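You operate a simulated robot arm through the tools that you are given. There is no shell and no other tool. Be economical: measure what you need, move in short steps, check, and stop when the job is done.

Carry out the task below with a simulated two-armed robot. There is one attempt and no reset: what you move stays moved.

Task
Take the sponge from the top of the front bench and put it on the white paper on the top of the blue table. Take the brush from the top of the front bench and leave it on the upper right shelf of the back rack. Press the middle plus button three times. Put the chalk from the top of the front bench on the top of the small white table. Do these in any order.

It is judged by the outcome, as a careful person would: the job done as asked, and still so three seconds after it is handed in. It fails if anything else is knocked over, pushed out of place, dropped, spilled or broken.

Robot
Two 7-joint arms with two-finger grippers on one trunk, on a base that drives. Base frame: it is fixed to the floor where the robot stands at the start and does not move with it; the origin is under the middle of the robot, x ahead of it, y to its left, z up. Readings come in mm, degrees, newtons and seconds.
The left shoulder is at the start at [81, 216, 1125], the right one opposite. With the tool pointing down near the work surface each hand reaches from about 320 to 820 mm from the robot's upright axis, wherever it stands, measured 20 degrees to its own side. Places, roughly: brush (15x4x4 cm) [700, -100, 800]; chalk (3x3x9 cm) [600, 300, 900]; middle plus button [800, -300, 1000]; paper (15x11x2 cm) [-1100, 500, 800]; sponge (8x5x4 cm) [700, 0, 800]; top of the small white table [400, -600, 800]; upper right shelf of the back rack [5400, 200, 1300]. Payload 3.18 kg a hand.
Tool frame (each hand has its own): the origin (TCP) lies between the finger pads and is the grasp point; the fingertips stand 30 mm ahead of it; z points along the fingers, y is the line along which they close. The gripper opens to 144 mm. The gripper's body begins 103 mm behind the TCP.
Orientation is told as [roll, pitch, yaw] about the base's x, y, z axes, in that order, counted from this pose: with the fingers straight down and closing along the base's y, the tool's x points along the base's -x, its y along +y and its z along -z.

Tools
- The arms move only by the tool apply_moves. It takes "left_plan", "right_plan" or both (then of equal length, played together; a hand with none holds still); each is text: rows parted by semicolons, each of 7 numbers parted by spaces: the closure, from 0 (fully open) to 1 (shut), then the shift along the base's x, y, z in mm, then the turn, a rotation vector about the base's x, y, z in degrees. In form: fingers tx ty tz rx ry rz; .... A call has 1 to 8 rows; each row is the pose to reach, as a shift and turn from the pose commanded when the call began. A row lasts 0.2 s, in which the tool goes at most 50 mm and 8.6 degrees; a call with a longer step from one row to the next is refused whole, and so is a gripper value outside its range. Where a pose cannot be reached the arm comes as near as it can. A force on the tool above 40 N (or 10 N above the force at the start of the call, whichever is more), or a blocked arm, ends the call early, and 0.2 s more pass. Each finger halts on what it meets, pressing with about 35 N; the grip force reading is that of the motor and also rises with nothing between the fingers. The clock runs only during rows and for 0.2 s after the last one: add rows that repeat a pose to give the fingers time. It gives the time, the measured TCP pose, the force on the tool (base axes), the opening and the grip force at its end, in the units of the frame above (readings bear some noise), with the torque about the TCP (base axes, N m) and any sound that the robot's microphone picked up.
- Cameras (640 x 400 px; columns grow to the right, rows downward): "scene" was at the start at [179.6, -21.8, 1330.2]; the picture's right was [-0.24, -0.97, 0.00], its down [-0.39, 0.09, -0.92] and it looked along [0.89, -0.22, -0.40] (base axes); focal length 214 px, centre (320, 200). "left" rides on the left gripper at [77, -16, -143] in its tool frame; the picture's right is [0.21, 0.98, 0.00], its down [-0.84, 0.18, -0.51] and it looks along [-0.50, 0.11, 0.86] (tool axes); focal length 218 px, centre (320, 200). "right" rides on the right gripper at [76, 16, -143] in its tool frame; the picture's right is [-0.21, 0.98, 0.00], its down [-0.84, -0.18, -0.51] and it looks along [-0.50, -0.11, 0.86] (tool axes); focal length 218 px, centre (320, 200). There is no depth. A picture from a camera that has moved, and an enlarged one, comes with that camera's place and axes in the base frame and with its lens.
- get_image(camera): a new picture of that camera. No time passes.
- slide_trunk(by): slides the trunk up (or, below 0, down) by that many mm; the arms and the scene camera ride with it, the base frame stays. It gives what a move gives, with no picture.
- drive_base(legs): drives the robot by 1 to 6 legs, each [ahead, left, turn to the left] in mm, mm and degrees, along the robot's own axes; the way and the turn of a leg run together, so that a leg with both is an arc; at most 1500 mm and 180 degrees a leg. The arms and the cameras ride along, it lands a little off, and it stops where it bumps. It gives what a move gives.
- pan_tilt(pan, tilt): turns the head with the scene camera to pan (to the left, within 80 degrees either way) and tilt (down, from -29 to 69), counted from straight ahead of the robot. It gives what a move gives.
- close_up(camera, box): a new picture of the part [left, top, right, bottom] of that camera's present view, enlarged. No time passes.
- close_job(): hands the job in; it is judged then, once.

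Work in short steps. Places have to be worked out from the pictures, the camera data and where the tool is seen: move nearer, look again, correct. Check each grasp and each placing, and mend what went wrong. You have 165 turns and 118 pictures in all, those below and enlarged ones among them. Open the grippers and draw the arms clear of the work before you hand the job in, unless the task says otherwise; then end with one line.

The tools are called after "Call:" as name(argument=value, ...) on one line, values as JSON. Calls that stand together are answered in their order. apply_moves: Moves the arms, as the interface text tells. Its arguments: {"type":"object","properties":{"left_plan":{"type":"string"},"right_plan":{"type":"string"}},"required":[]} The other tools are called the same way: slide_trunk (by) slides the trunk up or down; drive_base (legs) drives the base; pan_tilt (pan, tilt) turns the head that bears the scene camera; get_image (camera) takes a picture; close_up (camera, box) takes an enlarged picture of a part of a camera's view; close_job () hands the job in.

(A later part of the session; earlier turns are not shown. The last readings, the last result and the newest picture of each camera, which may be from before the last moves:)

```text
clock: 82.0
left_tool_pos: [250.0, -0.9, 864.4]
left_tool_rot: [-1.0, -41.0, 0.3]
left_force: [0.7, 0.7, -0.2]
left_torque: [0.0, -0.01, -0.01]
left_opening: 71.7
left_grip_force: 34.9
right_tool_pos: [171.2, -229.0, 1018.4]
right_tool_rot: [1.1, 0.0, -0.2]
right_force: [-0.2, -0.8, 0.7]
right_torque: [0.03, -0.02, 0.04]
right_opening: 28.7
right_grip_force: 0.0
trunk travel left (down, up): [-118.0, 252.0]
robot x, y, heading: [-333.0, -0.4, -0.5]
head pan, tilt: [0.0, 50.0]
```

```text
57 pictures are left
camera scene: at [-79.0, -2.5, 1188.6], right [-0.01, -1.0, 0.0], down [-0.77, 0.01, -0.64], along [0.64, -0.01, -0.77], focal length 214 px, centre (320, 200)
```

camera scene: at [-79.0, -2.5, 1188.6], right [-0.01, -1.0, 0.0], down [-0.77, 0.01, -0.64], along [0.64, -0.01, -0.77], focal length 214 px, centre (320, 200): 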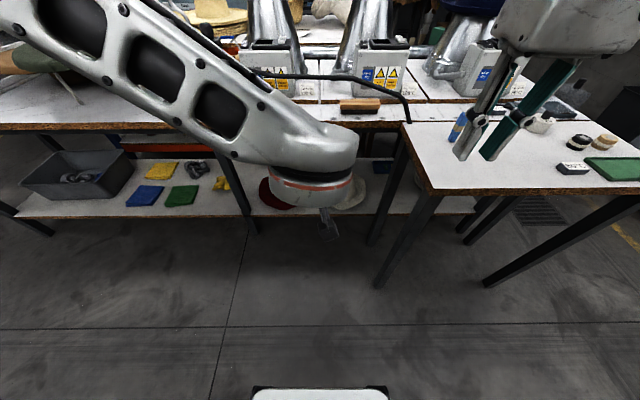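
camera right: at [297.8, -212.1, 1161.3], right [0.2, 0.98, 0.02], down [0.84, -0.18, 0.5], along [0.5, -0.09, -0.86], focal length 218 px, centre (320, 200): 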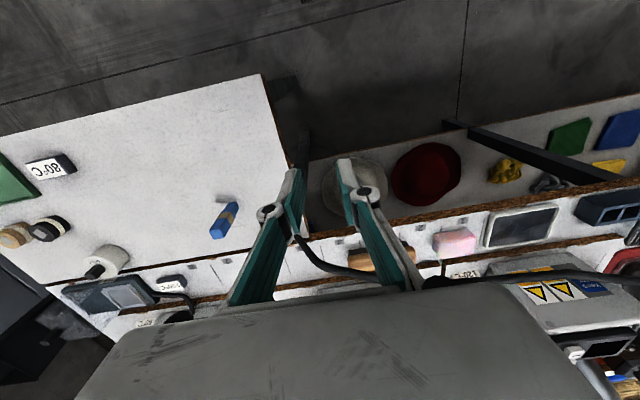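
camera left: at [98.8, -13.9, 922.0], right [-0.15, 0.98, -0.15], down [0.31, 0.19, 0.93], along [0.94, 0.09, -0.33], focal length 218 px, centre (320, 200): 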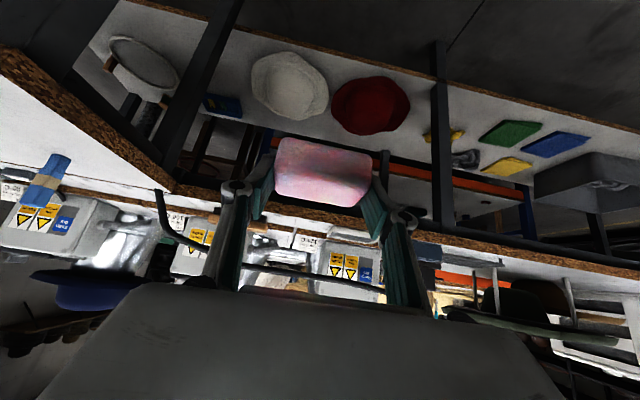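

Sponge secure, brush and others undisturbed. I raise the trunk 150 for clearance and turn left 100° on the spot, then look for the blue table.

Call:
slide_trunk(by=150)

Call:
drive_base(legs=[[0, 0, 100]])

Call:
pan_tilt(pan=45, tilt=28)

Call:
get_image(camera="scene")

```text
clock: 83.7
left_tool_pos: [251.4, -0.1, 1013.3]
left_tool_rot: [-1.2, -40.8, 0.3]
left_force: [0.7, -0.1, -0.8]
left_torque: [0.03, -0.03, -0.03]
left_opening: 71.5
left_grip_force: 35.0
right_tool_pos: [171.2, -229.4, 1167.5]
right_tool_rot: [1.1, 0.0, -0.4]
right_force: [0.5, 0.9, -0.2]
right_torque: [0.01, 0.0, 0.01]
right_opening: 28.8
right_grip_force: 0.0
trunk travel left (down, up): [-268.0, 102.0]
robot x, y, heading: [-334.8, 1.0, -0.8]
head pan, tilt: [0.0, 50.0]
```

```text
clock: 88.3
left_tool_pos: [-431.6, 577.2, 1013.3]
left_tool_rot: [-1.1, -40.9, 99.8]
left_force: [-0.9, 0.8, 0.3]
left_torque: [0.02, -0.01, 0.01]
left_opening: 71.6
left_grip_force: 34.6
right_tool_pos: [-193.7, 537.5, 1169.2]
right_tool_rot: [1.1, 0.0, 99.3]
right_force: [-0.5, 0.5, 0.7]
right_torque: [0.02, -0.01, -0.02]
right_opening: 28.9
right_grip_force: 0.1
trunk travel left (down, up): [-268.0, 102.0]
robot x, y, heading: [-337.0, 1.1, 99.1]
head pan, tilt: [0.0, 50.0]
```

```text
clock: 89.5
left_tool_pos: [-432.9, 577.4, 1013.7]
left_tool_rot: [-1.1, -40.9, 99.9]
left_force: [0.9, 0.6, -0.5]
left_torque: [0.0, 0.0, -0.03]
left_opening: 71.7
left_grip_force: 34.6
right_tool_pos: [-192.6, 537.9, 1168.1]
right_tool_rot: [1.1, 0.0, 99.3]
right_force: [-0.5, 0.4, -0.2]
right_torque: [0.06, -0.03, 0.01]
right_opening: 28.8
right_grip_force: 0.1
trunk travel left (down, up): [-268.0, 102.0]
robot x, y, heading: [-336.2, 0.3, 99.4]
head pan, tilt: [45.0, 28.0]
```

```text
56 pictures are left
camera scene: at [-416.9, 106.9, 1385.4], right [0.59, 0.81, 0.0], down [0.38, -0.28, -0.88], along [-0.71, 0.52, -0.47], focal length 214 px, centre (320, 200)
```

scene: 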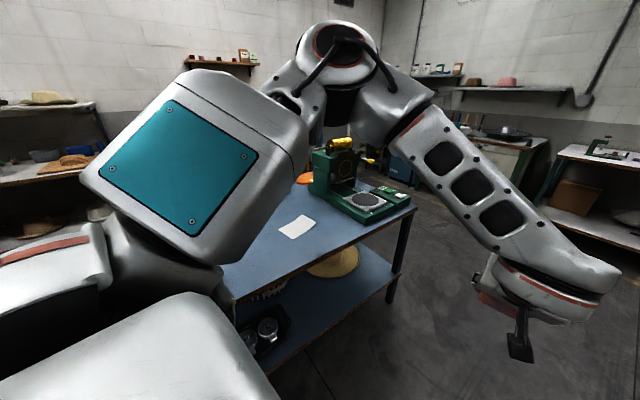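

The paper is at about (-1145,508) on the blue table (near edge x≈-925), with a green machine at y>700. I draw the right hand in, turn to face the table, and slide right in front of the paper.

Call:
apply_moves(right_plan="0.8 7 -40 20 0 0 0; 0.8 14 -80 40 0 0 0; 0.8 21 -120 60 0 0 0; 0.8 28 -160 80 0 0 0; 0.8 28 -175 100 0 0 0")

Call:
drive_base(legs=[[0, 0, 80.6]])

Call:
drive_base(legs=[[0, -508, 0]])

Call:
pan_tilt(pan=0, tilt=40)

Call:
get_image(camera="scene")

```text
clock: 90.7
left_tool_pos: [-431.8, 577.2, 1013.3]
left_tool_rot: [-1.2, -40.9, 99.8]
left_force: [-0.4, 0.4, 0.6]
left_torque: [0.01, 0.02, -0.03]
left_opening: 71.6
left_grip_force: 34.7
right_tool_pos: [-163.0, 360.5, 1269.5]
right_tool_rot: [1.1, 0.0, 99.3]
right_force: [-0.8, 0.6, 0.7]
right_torque: [0.04, 0.01, 0.0]
right_opening: 28.8
right_grip_force: 0.1
trunk travel left (down, up): [-268.0, 102.0]
robot x, y, heading: [-333.3, 4.0, 98.8]
head pan, tilt: [45.0, 28.0]
```

```text
clock: 94.5
left_tool_pos: [-919.5, -4.6, 1012.9]
left_tool_rot: [-1.1, -40.9, -179.2]
left_force: [0.3, -0.2, -0.7]
left_torque: [0.03, 0.01, 0.0]
left_opening: 71.6
left_grip_force: 34.3
right_tool_pos: [-665.0, 225.1, 1268.3]
right_tool_rot: [1.1, -0.1, -179.8]
right_force: [-0.9, 0.0, 0.9]
right_torque: [0.05, 0.0, -0.01]
right_opening: 28.8
right_grip_force: 0.1
trunk travel left (down, up): [-268.0, 102.0]
robot x, y, heading: [-334.3, -0.3, 179.9]
head pan, tilt: [45.0, 28.0]
```

```text
clock: 99.4
left_tool_pos: [-918.2, 495.0, 1013.8]
left_tool_rot: [-1.1, -40.9, -179.5]
left_force: [0.3, -0.2, 0.6]
left_torque: [0.03, -0.01, -0.03]
left_opening: 71.3
left_grip_force: 35.3
right_tool_pos: [-662.1, 724.0, 1268.5]
right_tool_rot: [1.1, 0.0, -180.0]
right_force: [-0.3, 0.1, -0.1]
right_torque: [0.03, 0.01, -0.02]
right_opening: 28.7
right_grip_force: 0.0
trunk travel left (down, up): [-268.0, 102.0]
robot x, y, heading: [-334.9, 496.7, 179.7]
head pan, tilt: [45.0, 28.0]
```

```text
clock: 100.5
left_tool_pos: [-918.6, 494.4, 1013.9]
left_tool_rot: [-1.1, -40.9, -179.5]
left_force: [-0.6, 0.5, -0.8]
left_torque: [0.02, 0.01, 0.01]
left_opening: 71.6
left_grip_force: 35.2
right_tool_pos: [-661.3, 723.4, 1269.9]
right_tool_rot: [1.2, -0.1, -180.0]
right_force: [0.0, 1.2, 0.5]
right_torque: [-0.01, -0.02, 0.03]
right_opening: 28.9
right_grip_force: 0.0
trunk travel left (down, up): [-268.0, 102.0]
robot x, y, heading: [-331.9, 496.1, 179.6]
head pan, tilt: [0.0, 40.0]
```

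```text
55 pictures are left
camera scene: at [-471.6, 497.4, 1367.0], right [0.01, 1.0, 0.0], down [0.64, 0.0, -0.77], along [-0.77, 0.0, -0.64], focal length 214 px, centre (320, 200)
```

scene: 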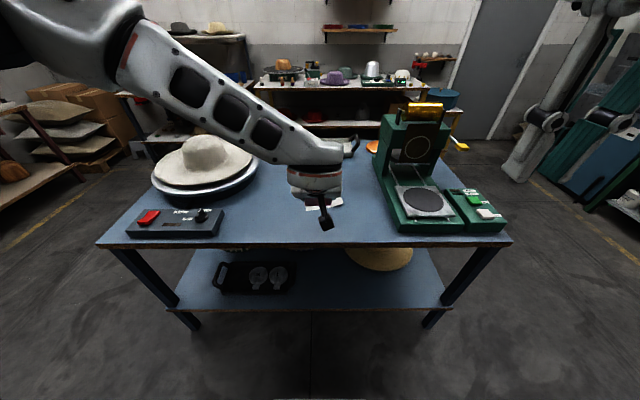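

Call:
get_image(camera="left")

```text
54 pictures are left
camera left: at [-767.6, 510.2, 1072.1], right [0.15, -0.98, -0.15], down [-0.31, -0.19, 0.93], along [-0.94, -0.1, -0.33], focal length 218 px, centre (320, 200)
```

left: 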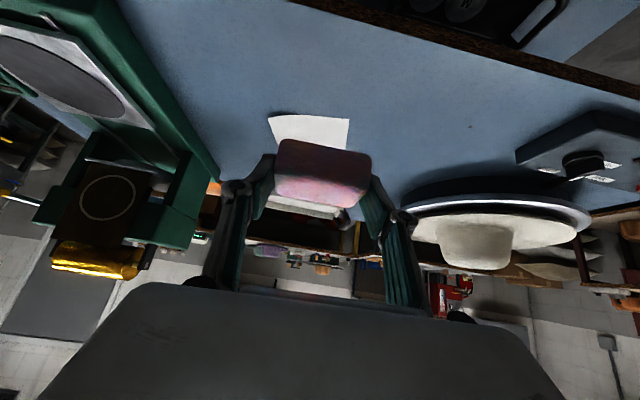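

Paper's near edge runs (-1122,596)–(-1085,445), centre ≈(-1155,508). I drive ahead 215 with a slight right shift, then lower the trunk 140.

Call:
drive_base(legs=[[215, -12, 0]])

Call:
slide_trunk(by=-130)

Call:
get_image(camera="left")

Call:
get_image(camera="scene")

```text
clock: 102.2
left_tool_pos: [-1133.9, 510.2, 1013.4]
left_tool_rot: [-1.0, -40.7, -179.6]
left_force: [-0.2, 0.0, 0.2]
left_torque: [-0.01, 0.0, -0.04]
left_opening: 71.4
left_grip_force: 35.4
right_tool_pos: [-876.6, 739.3, 1269.4]
right_tool_rot: [1.1, 0.1, 179.8]
right_force: [0.0, 0.3, 0.9]
right_torque: [-0.01, -0.03, -0.03]
right_opening: 28.8
right_grip_force: 0.1
trunk travel left (down, up): [-268.0, 102.0]
robot x, y, heading: [-543.3, 508.9, 179.6]
head pan, tilt: [0.0, 40.0]
```

```text
clock: 103.8
left_tool_pos: [-1133.1, 509.8, 886.0]
left_tool_rot: [-1.2, -41.1, -179.6]
left_force: [-0.4, 0.7, 1.3]
left_torque: [0.01, -0.01, -0.03]
left_opening: 71.6
left_grip_force: 34.9
right_tool_pos: [-873.7, 738.0, 1141.2]
right_tool_rot: [1.1, -0.3, 179.8]
right_force: [1.5, 0.2, 0.5]
right_torque: [-0.02, 0.0, 0.0]
right_opening: 28.8
right_grip_force: 0.0
trunk travel left (down, up): [-138.0, 232.0]
robot x, y, heading: [-546.9, 508.9, 179.2]
head pan, tilt: [0.0, 40.0]
```

```text
53 pictures are left
camera left: at [-980.9, 525.0, 943.9], right [0.15, -0.98, -0.15], down [-0.3, -0.19, 0.93], along [-0.94, -0.09, -0.32], focal length 218 px, centre (320, 200)
```

left: 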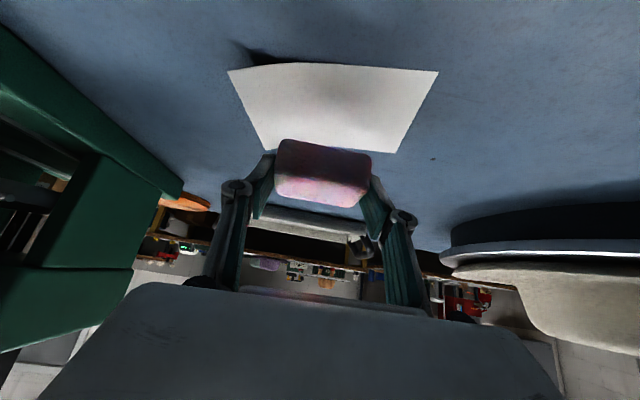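

```text
52 pictures are left
camera scene: at [-787.6, 512.3, 1227.8], right [0.01, 1.0, 0.0], down [0.64, -0.01, -0.77], along [-0.77, 0.01, -0.64], focal length 214 px, centre (320, 200)
```

scene: 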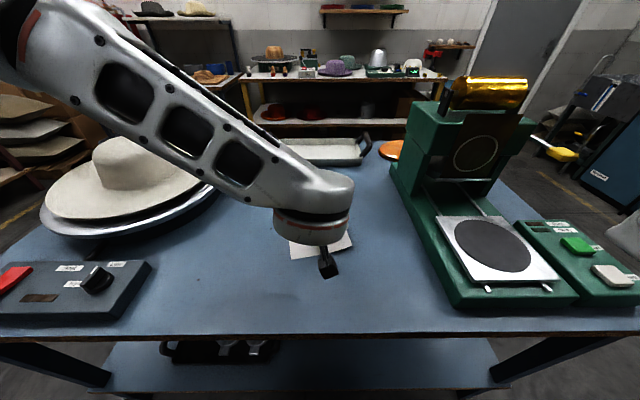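

Paper centre ≈(-1160,512). I shift 17 mm ahead and lower to z≈850, then feel for contact.

Call:
apply_moves(left_plan="1 -10 1 -12 0 0 0; 1 -17 2 -24 0 0 0; 1 -17 2 -32 0 0 0; 1 -17 2 -36 0 0 0; 1 -17 2 -38 0 0 0; 1 -17 2 -40 0 0 0; 1 -17 2 -42 0 0 0")

Call:
get_image(camera="left")

```text
clock: 105.4
left_tool_pos: [-1150.9, 512.1, 844.3]
left_tool_rot: [-1.1, -40.9, -179.5]
left_force: [0.6, -1.0, 7.3]
left_torque: [0.08, 0.17, -0.01]
left_opening: 71.4
left_grip_force: 35.0
right_tool_pos: [-874.9, 737.6, 1139.6]
right_tool_rot: [1.2, 0.0, 179.7]
right_force: [0.1, -0.1, -0.4]
right_torque: [0.0, -0.03, 0.02]
right_opening: 28.8
right_grip_force: 0.0
trunk travel left (down, up): [-138.0, 232.0]
robot x, y, heading: [-546.0, 511.8, 179.5]
head pan, tilt: [0.0, 40.0]
```

```text
51 pictures are left
camera left: at [-999.2, 527.0, 901.9], right [0.15, -0.98, -0.15], down [-0.3, -0.19, 0.93], along [-0.94, -0.09, -0.33], focal length 218 px, centre (320, 200)
```

left: 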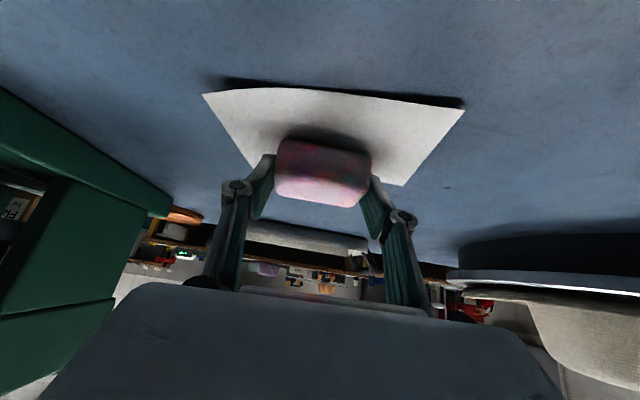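

Contact at z≈844 (7 N), sponge well over the paper. I open and look.

Call:
apply_moves(left_plan="0.45 0 0 1 0 0 0; 0.38 0 0 1 0 0 0; 0.32 0 0 1 0 0 0; 0.32 0 0 1 0 0 0; 0.32 0 0 20 0 0 0; 0.32 15 0 50 0 0 0; 0.32 35 0 85 0 0 0")

Call:
get_image(camera="left")

```text
clock: 107.0
left_tool_pos: [-1113.3, 511.4, 927.8]
left_tool_rot: [-1.1, -41.0, -179.7]
left_force: [0.8, 0.3, -0.2]
left_torque: [0.02, -0.01, 0.01]
left_opening: 98.0
left_grip_force: 0.1
right_tool_pos: [-873.5, 738.6, 1140.3]
right_tool_rot: [1.1, -0.3, 179.8]
right_force: [-0.2, -0.3, 0.3]
right_torque: [0.04, 0.02, -0.02]
right_opening: 28.9
right_grip_force: 0.1
trunk travel left (down, up): [-138.0, 232.0]
robot x, y, heading: [-544.7, 511.2, 179.5]
head pan, tilt: [0.0, 40.0]
```

```text
50 pictures are left
camera left: at [-962.3, 525.6, 985.8], right [0.15, -0.98, -0.15], down [-0.3, -0.19, 0.93], along [-0.94, -0.09, -0.33], focal length 218 px, centre (320, 200)
```

left: 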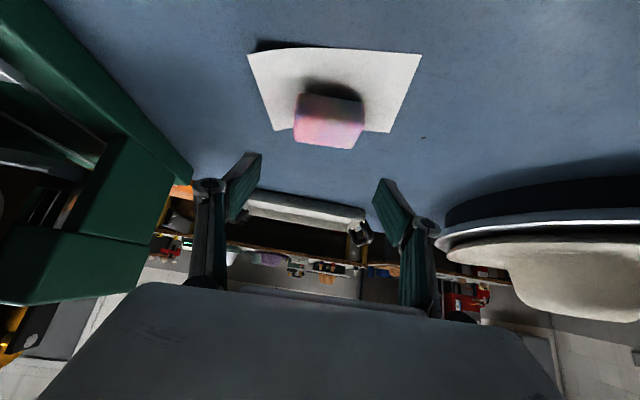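

Sponge rests on the paper. I back away from the table, raise the trunk a little, go back along the same way and turn to face the bench.

Call:
drive_base(legs=[[-215, 0, 0]])

Call:
drive_base(legs=[[0, 508, 0], [0, 0, -179.5]])

Call:
get_image(camera="scene")

```text
clock: 108.6
left_tool_pos: [-907.5, 509.1, 926.2]
left_tool_rot: [-1.1, -40.9, -179.6]
left_force: [0.3, -0.2, 0.5]
left_torque: [-0.01, 0.01, 0.01]
left_opening: 98.1
left_grip_force: 0.0
right_tool_pos: [-668.9, 736.9, 1139.4]
right_tool_rot: [1.0, 0.0, 179.8]
right_force: [0.0, -0.6, -1.2]
right_torque: [0.02, 0.01, 0.02]
right_opening: 28.9
right_grip_force: 0.0
trunk travel left (down, up): [-138.0, 232.0]
robot x, y, heading: [-340.0, 509.4, 179.6]
head pan, tilt: [0.0, 40.0]
```

```text
clock: 120.7
left_tool_pos: [218.1, 58.2, 927.0]
left_tool_rot: [-1.0, -40.9, 6.3]
left_force: [0.4, -0.3, -0.4]
left_torque: [-0.03, 0.0, 0.01]
left_opening: 98.0
left_grip_force: 0.0
right_tool_pos: [3.6, -193.7, 1139.7]
right_tool_rot: [1.1, 0.1, 5.9]
right_force: [0.1, -1.2, -1.1]
right_torque: [0.0, 0.03, -0.02]
right_opening: 28.7
right_grip_force: 0.1
trunk travel left (down, up): [-138.0, 232.0]
robot x, y, heading: [-343.7, -1.0, 5.5]
head pan, tilt: [0.0, 40.0]
```

```text
49 pictures are left
camera scene: at [-104.7, 21.4, 1227.1], right [0.09, -1.0, 0.0], down [-0.64, -0.06, -0.77], along [0.76, 0.07, -0.64], focal length 214 px, centre (320, 200)
```

scene: 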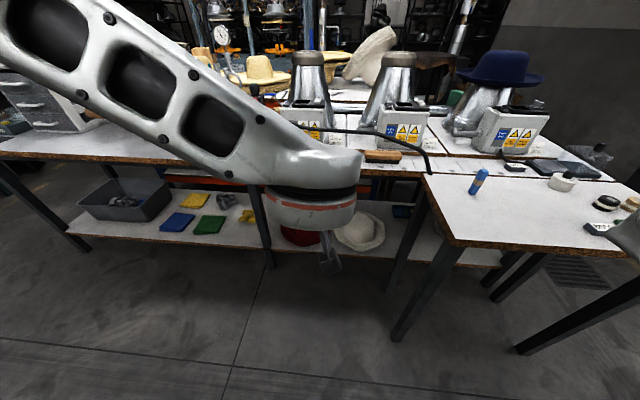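

Base is back, heading 5.5°. For the brush I need the left hand coming from the left-front under the cord, more tilted and yawed; I test that pose here in free space (trunk down 60, turn to -15°).

Call:
drive_base(legs=[[0, 0, -20]])

Call:
slide_trunk(by=-60)

Call:
apply_moves(left_plan="0.3 10 0 0 -2 -7.7 0; 0.3 20 0 0 -4.4 -16.4 0; 0.3 20 0 0 -4.4 -16.4 0")

Call:
apply_moves(left_plan="0.3 0 0 0 0 0 -8; 0.3 0 0 0 0 0 -16; 0.3 0 0 0 0 0 -24; 0.3 0 0 0 0 0 -30; 0.3 0 0 0 0 0 -30")

```text
clock: 122.2
left_tool_pos: [203.6, -142.8, 926.0]
left_tool_rot: [-1.2, -40.8, -14.1]
left_force: [-0.7, -1.2, 0.2]
left_torque: [0.02, 0.01, 0.03]
left_opening: 98.0
left_grip_force: 0.1
right_tool_pos: [-84.3, -304.6, 1140.0]
right_tool_rot: [1.1, 0.0, -14.7]
right_force: [-0.2, -0.1, -0.3]
right_torque: [0.01, -0.06, -0.01]
right_opening: 28.7
right_grip_force: 0.1
trunk travel left (down, up): [-138.0, 232.0]
robot x, y, heading: [-342.6, -0.4, -14.9]
head pan, tilt: [0.0, 40.0]
```

```text
clock: 123.2
left_tool_pos: [202.4, -144.0, 867.9]
left_tool_rot: [-1.2, -41.1, -14.1]
left_force: [0.6, 0.5, 0.1]
left_torque: [0.0, 0.01, 0.02]
left_opening: 97.8
left_grip_force: 0.1
right_tool_pos: [-87.0, -304.2, 1081.7]
right_tool_rot: [1.2, -0.3, -14.7]
right_force: [-0.6, -0.4, -0.2]
right_torque: [-0.05, -0.09, -0.01]
right_opening: 28.8
right_grip_force: 0.0
trunk travel left (down, up): [-78.0, 292.0]
robot x, y, heading: [-344.5, -1.2, -15.1]
head pan, tilt: [0.0, 40.0]
```

```text
refused: row 2 steps farther than a row can; nothing moved
```

```text
clock: 124.4
left_tool_pos: [203.5, -142.9, 865.7]
left_tool_rot: [-1.1, -40.8, -44.2]
left_force: [0.6, 0.5, 0.5]
left_torque: [0.01, 0.0, 0.04]
left_opening: 100.8
left_grip_force: 0.0
right_tool_pos: [-85.7, -304.7, 1078.7]
right_tool_rot: [1.1, -0.2, -14.7]
right_force: [-0.1, 0.7, -1.0]
right_torque: [-0.01, 0.01, -0.06]
right_opening: 28.8
right_grip_force: 0.0
trunk travel left (down, up): [-78.0, 292.0]
robot x, y, heading: [-346.8, -0.9, -14.9]
head pan, tilt: [0.0, 40.0]
```

Yaw −44° works. Now add 20° more tilt about the hand's own closing axis.

Call:
apply_moves(left_plan="0.1 0 0 0 -4.7 -4.9 0; 0 0 0 0 -9.4 -9.7 0; 0 0 0 0 -13.9 -14.3 0; 0 0 0 0 -13.9 -14.3 0")

Call:
get_image(camera="scene")

```text
clock: 125.4
left_tool_pos: [203.4, -142.4, 867.8]
left_tool_rot: [-1.1, -57.4, -44.0]
left_force: [-0.3, -0.2, -0.2]
left_torque: [-0.06, 0.03, 0.0]
left_opening: 144.0
left_grip_force: 0.1
left hand out of reach, approached as far as the arm can: row 3, 4
right_tool_pos: [-85.1, -304.8, 1079.7]
right_tool_rot: [1.1, 0.0, -14.7]
right_force: [0.5, 0.9, -0.1]
right_torque: [-0.05, -0.01, -0.01]
right_opening: 28.6
right_grip_force: 0.2
trunk travel left (down, up): [-78.0, 292.0]
robot x, y, heading: [-345.7, -1.1, -14.9]
head pan, tilt: [0.0, 40.0]
```

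```text
48 pictures are left
camera scene: at [-48.4, -80.4, 1151.7], right [-0.26, -0.97, 0.0], down [-0.62, 0.17, -0.77], along [0.74, -0.2, -0.64], focal length 214 px, centre (320, 200)
```

scene: 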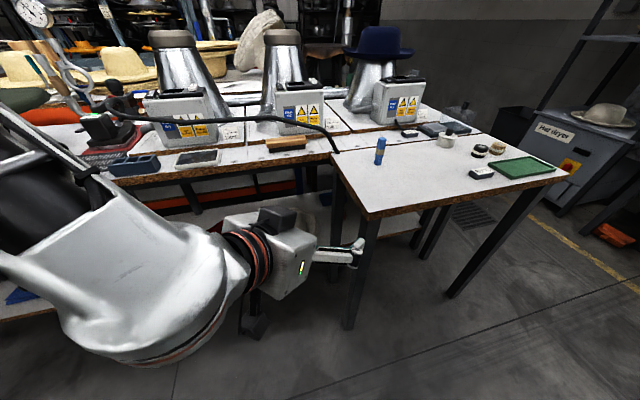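

Tilt 57°, yaw −44° is reachable. I drive so the hand is at the pre-approach point ≈(533,2), just in front of the bench, then lower the trunk ~38 to z≈830.

Call:
drive_base(legs=[[0, 224, 0], [281, 0, 0]])

Call:
slide_trunk(by=-34)

Call:
get_image(camera="left")

Call:
get_image(camera="scene")

```text
clock: 129.5
left_tool_pos: [523.9, 3.7, 867.6]
left_tool_rot: [-1.0, -57.2, -44.0]
left_force: [0.1, -0.3, 0.8]
left_torque: [0.0, 0.0, -0.01]
left_opening: 143.9
left_grip_force: 0.1
right_tool_pos: [235.9, -158.9, 1079.5]
right_tool_rot: [1.1, 0.0, -14.3]
right_force: [0.5, -0.1, 0.8]
right_torque: [0.04, -0.02, 0.0]
right_opening: 28.9
right_grip_force: 0.1
trunk travel left (down, up): [-78.0, 292.0]
robot x, y, heading: [-23.2, 142.5, -14.4]
head pan, tilt: [0.0, 40.0]
```

```text
clock: 130.2
left_tool_pos: [524.4, 2.9, 804.3]
left_tool_rot: [-4.3, -53.5, -41.0]
left_force: [-0.3, -0.5, 0.1]
left_torque: [0.04, 0.02, 0.04]
left_opening: 143.9
left_grip_force: 0.1
right_tool_pos: [234.0, -157.3, 1046.0]
right_tool_rot: [0.9, -0.3, -14.4]
right_force: [-0.9, 0.4, 0.8]
right_torque: [-0.04, -0.08, -0.01]
right_opening: 28.8
right_grip_force: 0.1
trunk travel left (down, up): [-44.0, 326.0]
robot x, y, heading: [-28.0, 143.1, -14.8]
head pan, tilt: [0.0, 40.0]
```

```text
47 pictures are left
camera left: at [399.9, 104.1, 828.4], right [0.59, 0.78, -0.21], down [0.22, 0.09, 0.97], along [0.77, -0.62, -0.12], focal length 218 px, centre (320, 200)
```

left: 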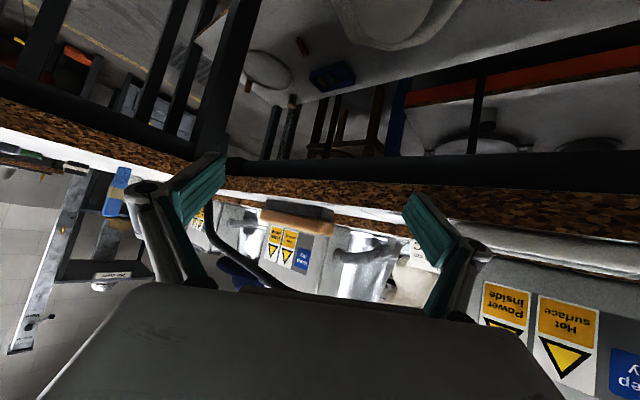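

```text
46 pictures are left
camera scene: at [303.7, 56.4, 1106.7], right [-0.25, -0.97, 0.0], down [-0.62, 0.16, -0.77], along [0.74, -0.2, -0.64], focal length 214 px, centre (320, 200)
```

scene: 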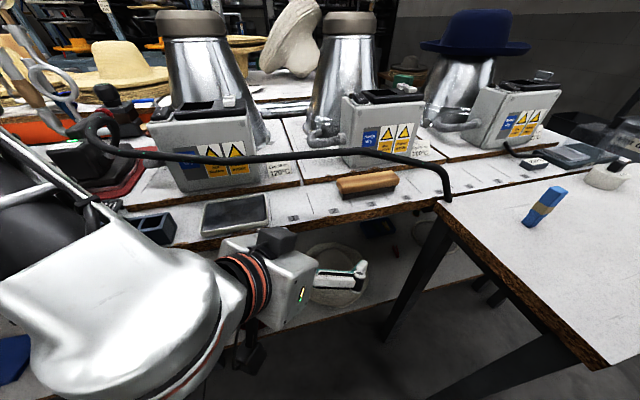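

The hand dropped to z 804 and eased to 53.5° tilt. I raise it back to z≈834 by arm and see what tilt results.

Call:
apply_moves(left_plan="0 0 0 15 0 0 0; 0 0 0 30 0 0 0; 0 0 0 30 0 0 0")

```text
clock: 131.1
left_tool_pos: [527.0, 3.2, 832.3]
left_tool_rot: [-4.4, -53.2, -41.0]
left_force: [0.1, -0.5, 0.6]
left_torque: [-0.02, 0.02, 0.0]
left_opening: 144.2
left_grip_force: 0.1
right_tool_pos: [236.5, -159.5, 1046.3]
right_tool_rot: [1.2, 0.0, -14.4]
right_force: [0.0, -0.4, 0.0]
right_torque: [0.02, -0.04, -0.01]
right_opening: 29.1
right_grip_force: 0.1
trunk travel left (down, up): [-44.0, 326.0]
robot x, y, heading: [-27.0, 141.8, -14.7]
head pan, tilt: [0.0, 40.0]
```

I correct the small 4° roll, then proceed along the finger direction.

Call:
apply_moves(left_plan="0 0 0 0 2 -1.7 3.5; 0 0 0 0 2 -1.7 3.5")

Call:
drive_base(legs=[[96, -50, 0]])

Call:
get_image(camera="left")

Call:
get_image(camera="scene")

```text
clock: 131.7
left_tool_pos: [525.8, 2.3, 832.8]
left_tool_rot: [-0.1, -53.2, -40.9]
left_force: [0.1, 0.1, -0.4]
left_torque: [-0.02, -0.01, 0.02]
left_opening: 144.1
left_grip_force: 0.1
right_tool_pos: [236.7, -159.2, 1045.2]
right_tool_rot: [1.1, 0.0, -14.5]
right_force: [0.5, -0.2, 1.1]
right_torque: [0.02, 0.0, -0.01]
right_opening: 28.7
right_grip_force: 0.1
trunk travel left (down, up): [-44.0, 326.0]
robot x, y, heading: [-25.1, 143.5, -14.9]
head pan, tilt: [0.0, 40.0]
```

```text
clock: 132.8
left_tool_pos: [605.4, -69.4, 830.4]
left_tool_rot: [-0.1, -53.2, -41.0]
left_force: [0.8, -0.3, -0.3]
left_torque: [0.03, -0.01, -0.01]
left_opening: 144.2
left_grip_force: 0.1
right_tool_pos: [316.1, -231.5, 1046.2]
right_tool_rot: [1.2, 0.0, -14.4]
right_force: [-0.4, -0.4, 0.4]
right_torque: [0.02, 0.05, 0.02]
right_opening: 28.7
right_grip_force: 0.1
trunk travel left (down, up): [-44.0, 326.0]
robot x, y, heading: [56.2, 69.3, -14.6]
head pan, tilt: [0.0, 40.0]
```

```text
45 pictures are left
camera left: at [473.9, 24.4, 856.0], right [0.55, 0.82, -0.17], down [0.19, 0.07, 0.98], along [0.81, -0.57, -0.12], focal length 218 px, centre (320, 200)
```

left: 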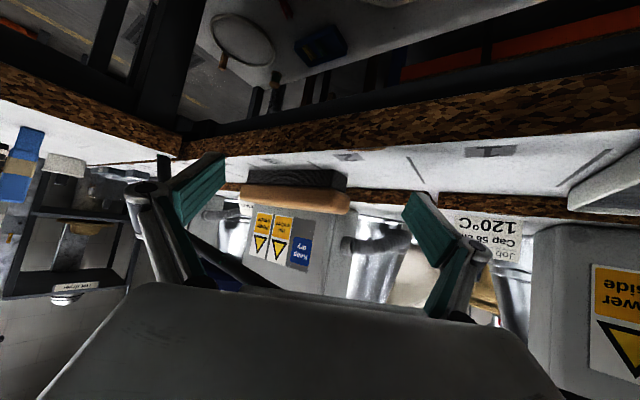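

```text
44 pictures are left
camera scene: at [384.5, -15.8, 1105.6], right [-0.25, -0.97, 0.0], down [-0.62, 0.16, -0.77], along [0.74, -0.19, -0.64], focal length 214 px, centre (320, 200)
```

scene: 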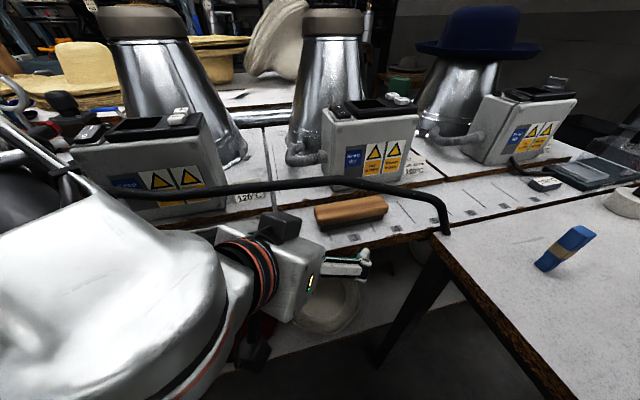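

Brush lies between the fingers ahead (center ≈(650,-135)). I advance (43,-58) slowly so the far finger passes round its left end.

Call:
apply_moves(left_plan="0 11 -15 0 0 0 0; 0 22 -30 0 0 0 0; 0 33 -45 0 0 0 0; 0 43 -58 0 0 0 0; 0 43 -58 0 0 0 0")

Call:
get_image(camera="left")

Call:
close_up(camera="scene", box=[200, 150, 456, 310])

```text
clock: 134.0
left_tool_pos: [649.2, -127.5, 830.2]
left_tool_rot: [-0.1, -53.3, -41.0]
left_force: [-0.1, 0.2, 0.4]
left_torque: [-0.03, 0.0, 0.0]
left_opening: 144.0
left_grip_force: 0.1
right_tool_pos: [315.2, -229.8, 1045.5]
right_tool_rot: [1.1, -0.1, -14.4]
right_force: [1.6, -0.2, 0.0]
right_torque: [0.02, 0.0, 0.0]
right_opening: 28.9
right_grip_force: 0.0
trunk travel left (down, up): [-44.0, 326.0]
robot x, y, heading: [51.8, 73.2, -14.7]
head pan, tilt: [0.0, 40.0]
```

```text
43 pictures are left
camera left: at [516.6, -33.0, 854.5], right [0.55, 0.82, -0.17], down [0.19, 0.07, 0.98], along [0.81, -0.57, -0.12], focal length 218 px, centre (320, 200)
```

left: 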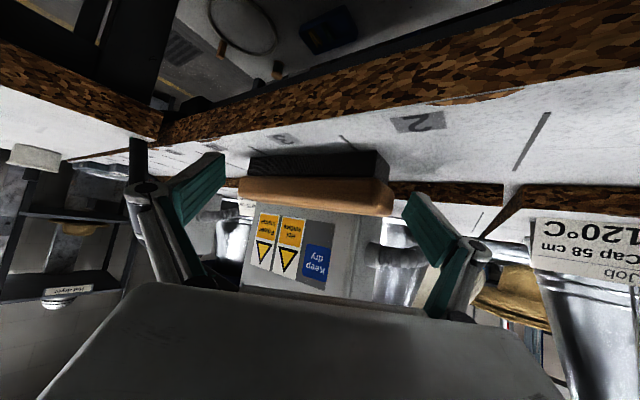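

```text
2.50 times, centred on (328, 230) of scene
camera zoom: at [384.0, -15.2, 1105.8], right [-0.25, -0.97, 0.0], down [-0.62, 0.16, -0.77], along [0.74, -0.19, -0.64], focal length 536 px, centre (300, 125)
```

zoom: 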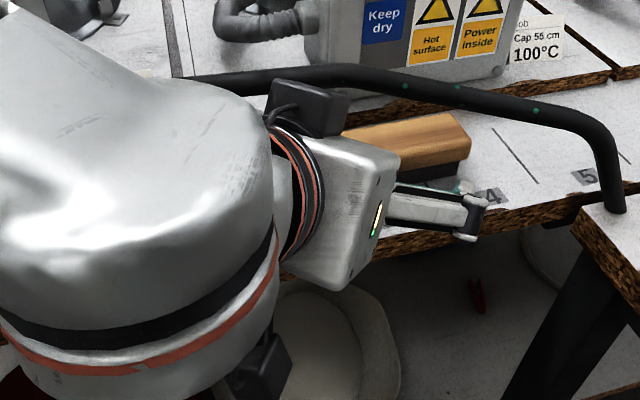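

No contact; the brush is bracketed. I close gradually while drawing slightly toward the near finger, so the brush swings into line with the fingers.

Call:
apply_moves(left_plan="0.1 -1.6 -1.9 0 0 0 0; 0.2 -3.3 -3.8 0 0 0 0; 0.3 -5 -5.7 0 0 0 0; 0.4 -6.6 -7.6 0 0 0 0; 0.5 -8.2 -9.5 0 0 0 0; 0.58 -9.9 -11.4 0 0 0 0; 0.65 -11.5 -13.3 0 0 0 0; 0.65 -11.5 -13.3 0 0 0 0")

Call:
get_image(camera="left")

```text
clock: 135.8
left_tool_pos: [638.0, -140.0, 832.9]
left_tool_rot: [-0.2, -53.2, -40.9]
left_force: [-0.1, 0.8, 0.3]
left_torque: [0.02, -0.01, -0.02]
left_opening: 50.8
left_grip_force: 1.0
right_tool_pos: [315.8, -231.2, 1045.6]
right_tool_rot: [1.1, 0.0, -14.4]
right_force: [0.4, 0.5, -0.1]
right_torque: [-0.01, 0.0, 0.01]
right_opening: 28.8
right_grip_force: 0.0
trunk travel left (down, up): [-44.0, 326.0]
robot x, y, heading: [53.1, 71.2, -14.7]
head pan, tilt: [0.0, 40.0]
```

```text
41 pictures are left
camera left: at [505.3, -46.3, 856.8], right [0.55, 0.82, -0.17], down [0.19, 0.07, 0.98], along [0.81, -0.57, -0.12], focal length 218 px, centre (320, 200)
```

left: 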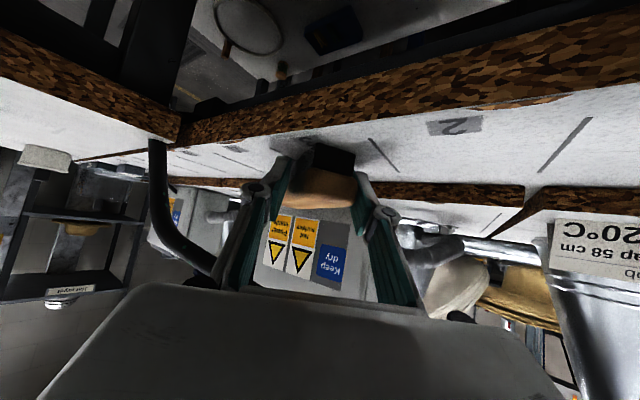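

The brush has swung into line between the fingers. I close to grip.

Call:
apply_moves(left_plan="0.75 0 0 0 0 0 0; 0.9 0 0 0 0 0 0; 1 0 0 0 0 0 0; 1 0 0 0 0 0 0")

Call:
get_image(camera="left")

Call:
close_up(camera="scene", box=[200, 130, 456, 290])

```text
clock: 136.8
left_tool_pos: [632.8, -141.3, 832.8]
left_tool_rot: [0.0, -53.3, -41.6]
left_force: [-29.1, -3.7, 0.5]
left_torque: [-0.08, 0.46, -2.38]
left_opening: 41.9
left_grip_force: 34.8
right_tool_pos: [313.4, -231.1, 1045.2]
right_tool_rot: [1.2, -0.1, -14.5]
right_force: [0.6, 0.4, 0.7]
right_torque: [0.02, 0.0, 0.03]
right_opening: 28.9
right_grip_force: 0.1
trunk travel left (down, up): [-44.0, 326.0]
robot x, y, heading: [51.6, 73.5, -14.7]
head pan, tilt: [0.0, 40.0]
```

```text
40 pictures are left
camera left: at [502.1, -46.3, 857.3], right [0.56, 0.81, -0.17], down [0.19, 0.07, 0.98], along [0.81, -0.58, -0.12], focal length 218 px, centre (320, 200)
```

left: 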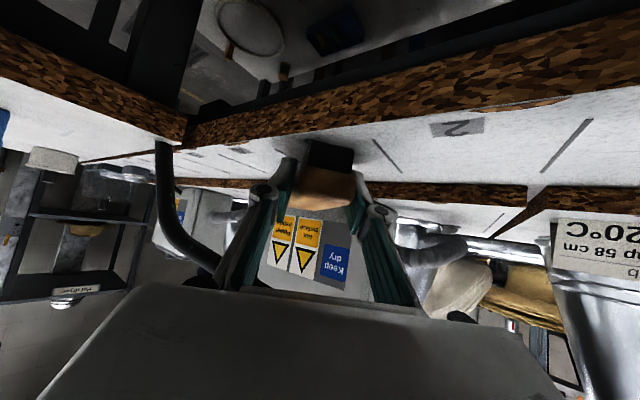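

```text
2.50 times, centred on (328, 210) of scene
camera zoom: at [382.0, -15.7, 1106.4], right [-0.25, -0.97, 0.0], down [-0.62, 0.16, -0.77], along [0.74, -0.19, -0.64], focal length 536 px, centre (300, 175)
```

zoom: 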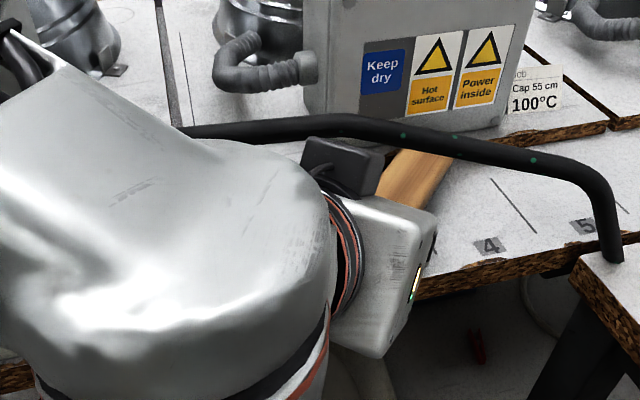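

Gripped at 42 mm, but the brush's far end presses on the step (29 N). I draw back along the fingers to relieve it, lift slightly, and continue out.

Call:
apply_moves(left_plan="1 -8 4 1 0 0 0; 1 -16 10 6 0 0 0; 1 -26 20 12 0 0 0; 1 -40 34 15 0 0 0; 1 -60 52 17 0 0 0; 1 -80 70 18 0 0 0")

Call:
get_image(camera="left")

Call:
get_image(camera="scene")

```text
clock: 138.2
left_tool_pos: [564.7, -79.4, 851.5]
left_tool_rot: [0.0, -53.1, -40.5]
left_force: [0.0, 0.0, -0.7]
left_torque: [0.02, 0.05, -0.02]
left_opening: 39.5
left_grip_force: 35.4
left hand out of reach, approached as far as the arm can: row 6
right_tool_pos: [316.1, -231.0, 1046.2]
right_tool_rot: [1.1, 0.0, -14.3]
right_force: [0.5, -0.3, 0.1]
right_torque: [0.02, 0.0, -0.02]
right_opening: 28.7
right_grip_force: 0.0
trunk travel left (down, up): [-44.0, 326.0]
robot x, y, heading: [58.1, 71.8, -14.6]
head pan, tilt: [0.0, 40.0]
```

```text
38 pictures are left
camera left: at [432.3, 12.9, 875.9], right [0.54, 0.82, -0.17], down [0.19, 0.07, 0.98], along [0.82, -0.56, -0.12], focal length 218 px, centre (320, 200)
```

left: 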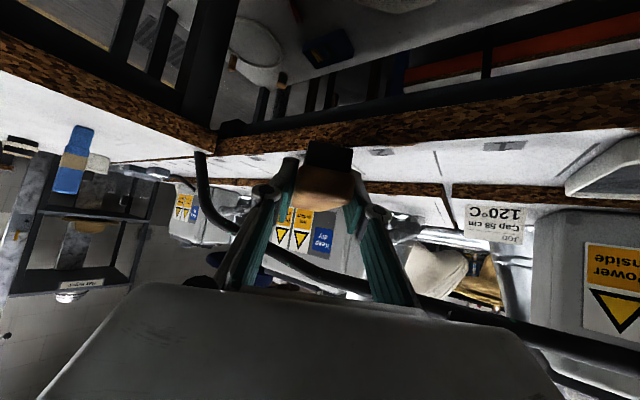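

```text
37 pictures are left
camera scene: at [384.2, -15.6, 1105.7], right [-0.25, -0.97, 0.0], down [-0.62, 0.16, -0.77], along [0.74, -0.19, -0.64], focal length 214 px, centre (320, 200)
```

scene: 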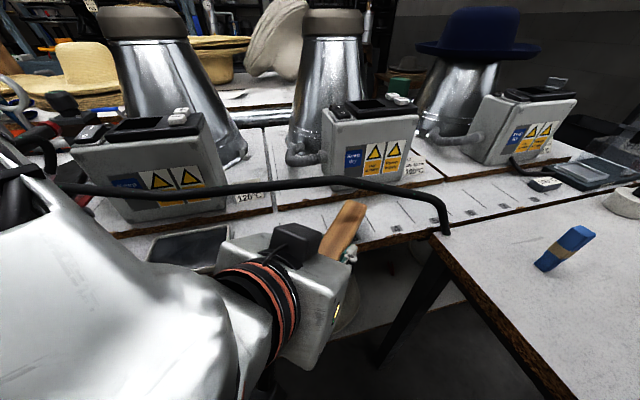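

Brush is held and clear of the bench things; cord untouched. I back off along the robot axis, raise the trunk, then look left and right for a route round to the back rack.

Call:
drive_base(legs=[[-450, 0, 0]])

Call:
slide_trunk(by=250)

Call:
pan_tilt(pan=60, tilt=15)

Call:
get_image(camera="scene")

Call:
pan_tilt(pan=-30, tilt=15)

Call:
get_image(camera="scene")

```text
clock: 140.9
left_tool_pos: [140.9, 32.9, 851.0]
left_tool_rot: [0.1, -53.0, -40.0]
left_force: [-0.5, 0.0, -0.7]
left_torque: [0.04, 0.03, -0.02]
left_opening: 39.4
left_grip_force: 34.9
right_tool_pos: [-108.1, -118.3, 1046.1]
right_tool_rot: [1.1, 0.0, -14.0]
right_force: [1.1, -0.4, 0.9]
right_torque: [-0.02, 0.0, 0.0]
right_opening: 28.8
right_grip_force: 0.1
trunk travel left (down, up): [-44.0, 326.0]
robot x, y, heading: [-368.0, 178.8, -14.2]
head pan, tilt: [0.0, 40.0]
```

```text
clock: 143.5
left_tool_pos: [141.7, 32.4, 1101.0]
left_tool_rot: [-0.1, -53.1, -39.9]
left_force: [-0.5, 0.5, -1.0]
left_torque: [-0.01, 0.02, -0.02]
left_opening: 39.4
left_grip_force: 34.5
right_tool_pos: [-106.4, -119.1, 1295.1]
right_tool_rot: [1.1, 0.0, -14.1]
right_force: [0.5, -0.2, 1.1]
right_torque: [-0.02, -0.02, -0.01]
right_opening: 29.0
right_grip_force: 0.0
trunk travel left (down, up): [-294.0, 76.0]
robot x, y, heading: [-367.5, 180.7, -14.3]
head pan, tilt: [0.0, 40.0]
```

```text
clock: 144.8
left_tool_pos: [140.7, 34.0, 1102.2]
left_tool_rot: [0.0, -53.1, -40.0]
left_force: [0.1, 0.1, -1.4]
left_torque: [0.0, 0.04, 0.0]
left_opening: 39.0
left_grip_force: 34.8
right_tool_pos: [-106.4, -118.9, 1294.8]
right_tool_rot: [1.0, 0.0, -14.0]
right_force: [-0.6, 0.7, 0.2]
right_torque: [0.02, 0.02, 0.02]
right_opening: 28.7
right_grip_force: 0.0
trunk travel left (down, up): [-294.0, 76.0]
robot x, y, heading: [-368.2, 183.7, -14.2]
head pan, tilt: [60.0, 15.0]
```

```text
36 pictures are left
camera scene: at [-261.5, 237.0, 1433.2], right [0.72, -0.7, 0.0], down [-0.18, -0.19, -0.97], along [0.68, 0.69, -0.26], focal length 214 px, centre (320, 200)
```

scene: 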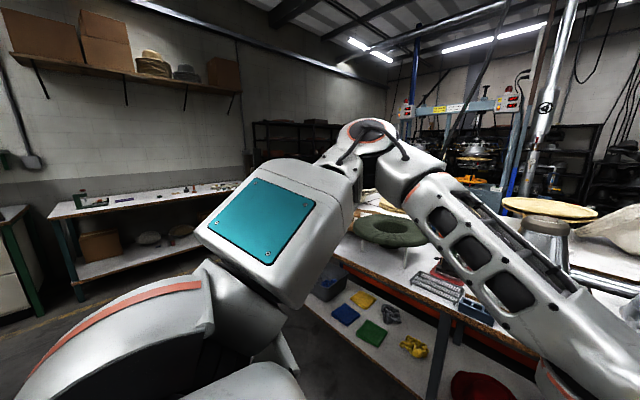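

```text
clock: 146.4
left_tool_pos: [142.9, 34.5, 1102.0]
left_tool_rot: [0.0, -53.2, -39.9]
left_force: [-0.2, -0.3, -1.6]
left_torque: [0.04, 0.07, 0.0]
left_opening: 39.2
left_grip_force: 34.6
right_tool_pos: [-106.8, -119.1, 1295.5]
right_tool_rot: [1.1, -0.1, -14.0]
right_force: [-0.4, 0.2, -0.4]
right_torque: [0.02, 0.02, -0.01]
right_opening: 28.5
right_grip_force: 0.0
trunk travel left (down, up): [-294.0, 76.0]
robot x, y, heading: [-370.6, 184.2, -14.2]
head pan, tilt: [-30.0, 15.0]
```

```text
35 pictures are left
camera scene: at [-259.9, 105.0, 1433.2], right [-0.7, -0.72, 0.0], down [-0.19, 0.18, -0.97], along [0.69, -0.67, -0.26], focal length 214 px, centre (320, 200)
```

scene: 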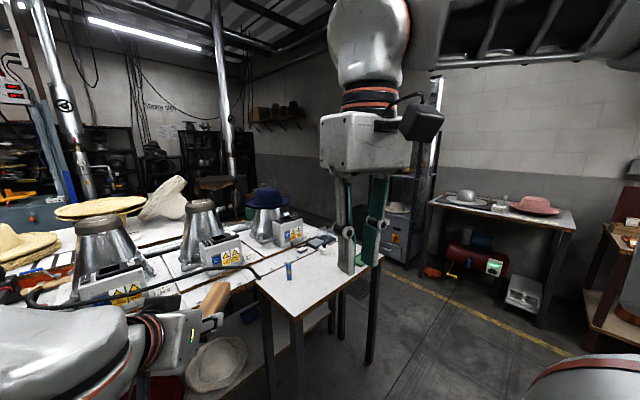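

The right side has a clear aisle between the white table's end (y≈-910) and the dryer (y≈-2000). I straighten up and strafe right to y≈-1450, then look ahead.

Call:
drive_base(legs=[[-100, 0, 14.2], [0, -1000, 0], [0, -640, 0]])

Call:
pan_tilt(pan=0, tilt=15)

Call:
get_image(camera="scene")

```text
clock: 162.2
left_tool_pos: [57.6, -1467.6, 1102.2]
left_tool_rot: [0.0, -53.1, -25.0]
left_force: [0.1, 0.0, -1.5]
left_torque: [0.03, 0.07, 0.02]
left_opening: 39.2
left_grip_force: 35.5
right_tool_pos: [-141.4, -1678.5, 1295.4]
right_tool_rot: [1.2, 0.0, 1.1]
right_force: [-0.9, 0.5, -0.8]
right_torque: [0.01, -0.01, -0.02]
right_opening: 29.2
right_grip_force: 0.1
trunk travel left (down, up): [-294.0, 76.0]
robot x, y, heading: [-476.3, -1456.8, 0.6]
head pan, tilt: [-30.0, 15.0]
```

```text
clock: 163.1
left_tool_pos: [58.6, -1467.6, 1101.6]
left_tool_rot: [0.1, -53.1, -25.0]
left_force: [0.1, -0.1, -0.8]
left_torque: [0.02, 0.05, 0.01]
left_opening: 39.0
left_grip_force: 35.6
right_tool_pos: [-140.1, -1678.7, 1294.6]
right_tool_rot: [1.2, 0.1, 0.9]
right_force: [-0.5, 0.0, -0.8]
right_torque: [0.02, 0.03, 0.03]
right_opening: 28.8
right_grip_force: 0.1
trunk travel left (down, up): [-294.0, 76.0]
robot x, y, heading: [-475.0, -1459.1, 0.5]
head pan, tilt: [0.0, 15.0]
```

```text
34 pictures are left
camera scene: at [-334.9, -1454.9, 1433.2], right [0.01, -1.0, 0.0], down [-0.26, 0.0, -0.97], along [0.97, 0.01, -0.26], focal length 214 px, centre (320, 200)
```

scene: 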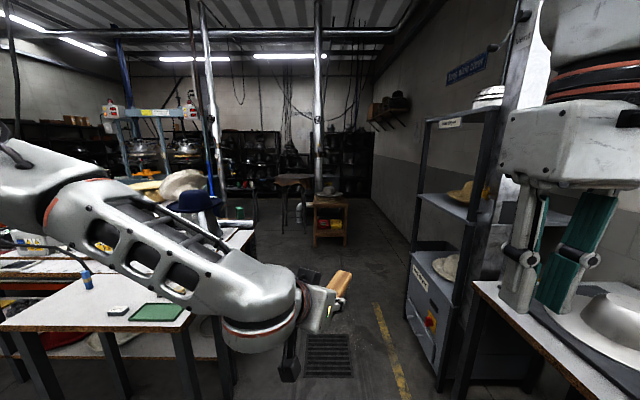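

The aisle ahead is clear (y −940…−2180) up to a small wooden table near x≈2490, y −1370…−1830. I drive ahead to about x=900 and look again.

Call:
drive_base(legs=[[1400, -40, 0]])

Call:
pan_tilt(pan=15, tilt=18)

Call:
get_image(camera="scene")

```text
clock: 170.0
left_tool_pos: [1430.2, -1511.3, 1102.3]
left_tool_rot: [0.1, -53.1, -26.0]
left_force: [0.5, 0.6, -0.9]
left_torque: [0.0, 0.04, 0.04]
left_opening: 39.3
left_grip_force: 35.0
right_tool_pos: [1226.3, -1718.4, 1295.4]
right_tool_rot: [1.2, 0.0, 0.1]
right_force: [-0.7, -0.2, 0.1]
right_torque: [-0.01, 0.06, -0.01]
right_opening: 29.0
right_grip_force: 0.1
trunk travel left (down, up): [-294.0, 76.0]
robot x, y, heading: [896.9, -1493.5, -0.4]
head pan, tilt: [0.0, 15.0]
```

```text
clock: 170.7
left_tool_pos: [1429.5, -1511.4, 1101.1]
left_tool_rot: [0.0, -53.1, -26.0]
left_force: [0.1, -0.7, -1.5]
left_torque: [0.02, 0.04, -0.04]
left_opening: 39.0
left_grip_force: 35.2
right_tool_pos: [1226.6, -1717.7, 1296.0]
right_tool_rot: [1.1, 0.0, -0.1]
right_force: [-0.4, 0.0, -0.2]
right_torque: [0.01, 0.04, 0.04]
right_opening: 28.8
right_grip_force: 0.1
trunk travel left (down, up): [-294.0, 76.0]
robot x, y, heading: [901.6, -1490.5, -0.0]
head pan, tilt: [15.0, 18.0]
```

```text
33 pictures are left
camera scene: at [1033.4, -1468.3, 1428.4], right [0.25, -0.97, 0.0], down [-0.3, -0.08, -0.95], along [0.92, 0.24, -0.31], focal length 214 px, centre (320, 200)
```

scene: 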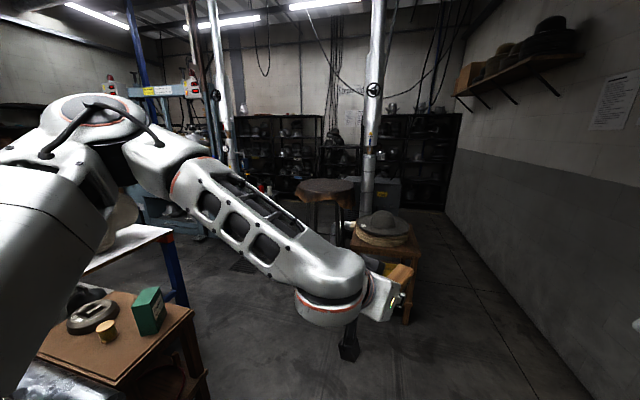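

The target rack is the left dark rack ahead-left; the way passes left of the wooden table (≥2490,−1370) and right of the brown cart (corner ≈(1600,−770)). I drive two diagonal legs to ≈(2300,−800).

Call:
drive_base(legs=[[600, 330, 0], [800, 360, 0]])

Call:
pan_tilt(pan=10, tilt=15)

Call:
get_image(camera="scene")

```text
clock: 174.7
left_tool_pos: [2037.1, -1169.3, 1101.9]
left_tool_rot: [-0.1, -53.3, -24.5]
left_force: [-0.3, 0.4, -1.5]
left_torque: [0.01, 0.04, 0.02]
left_opening: 39.4
left_grip_force: 35.2
right_tool_pos: [1836.9, -1383.8, 1296.0]
right_tool_rot: [1.1, -0.1, 1.4]
right_force: [0.8, -0.5, -0.4]
right_torque: [0.02, -0.01, 0.01]
right_opening: 28.9
right_grip_force: 0.1
trunk travel left (down, up): [-294.0, 76.0]
robot x, y, heading: [1500.9, -1159.2, 1.0]
head pan, tilt: [15.0, 18.0]
stopped in leg 2: the robot was blocked; the commanded pose is now the measured one
```

```text
clock: 175.4
left_tool_pos: [2038.4, -1170.3, 1100.8]
left_tool_rot: [-0.1, -53.1, -24.6]
left_force: [-0.2, -0.5, -0.3]
left_torque: [0.03, 0.04, -0.04]
left_opening: 39.5
left_grip_force: 35.2
right_tool_pos: [1838.2, -1382.0, 1294.4]
right_tool_rot: [1.1, 0.0, 1.5]
right_force: [0.2, -0.3, 0.0]
right_torque: [0.0, 0.01, -0.01]
right_opening: 28.7
right_grip_force: 0.1
trunk travel left (down, up): [-294.0, 76.0]
robot x, y, heading: [1504.3, -1163.8, 1.3]
head pan, tilt: [10.0, 15.0]
```

```text
32 pictures are left
camera scene: at [1641.2, -1144.7, 1433.2], right [0.19, -0.98, 0.0], down [-0.25, -0.05, -0.97], along [0.95, 0.19, -0.26], focal length 214 px, centre (320, 200)
```

scene: 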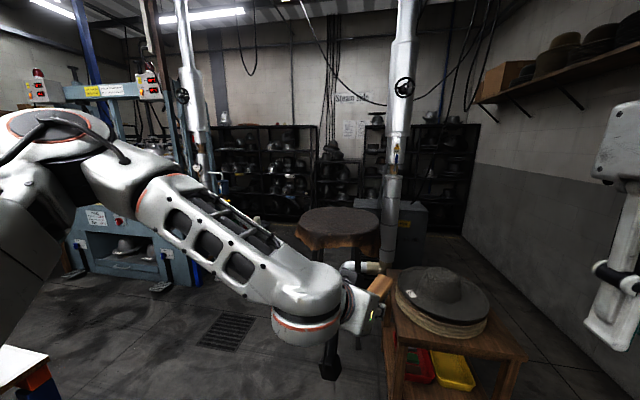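

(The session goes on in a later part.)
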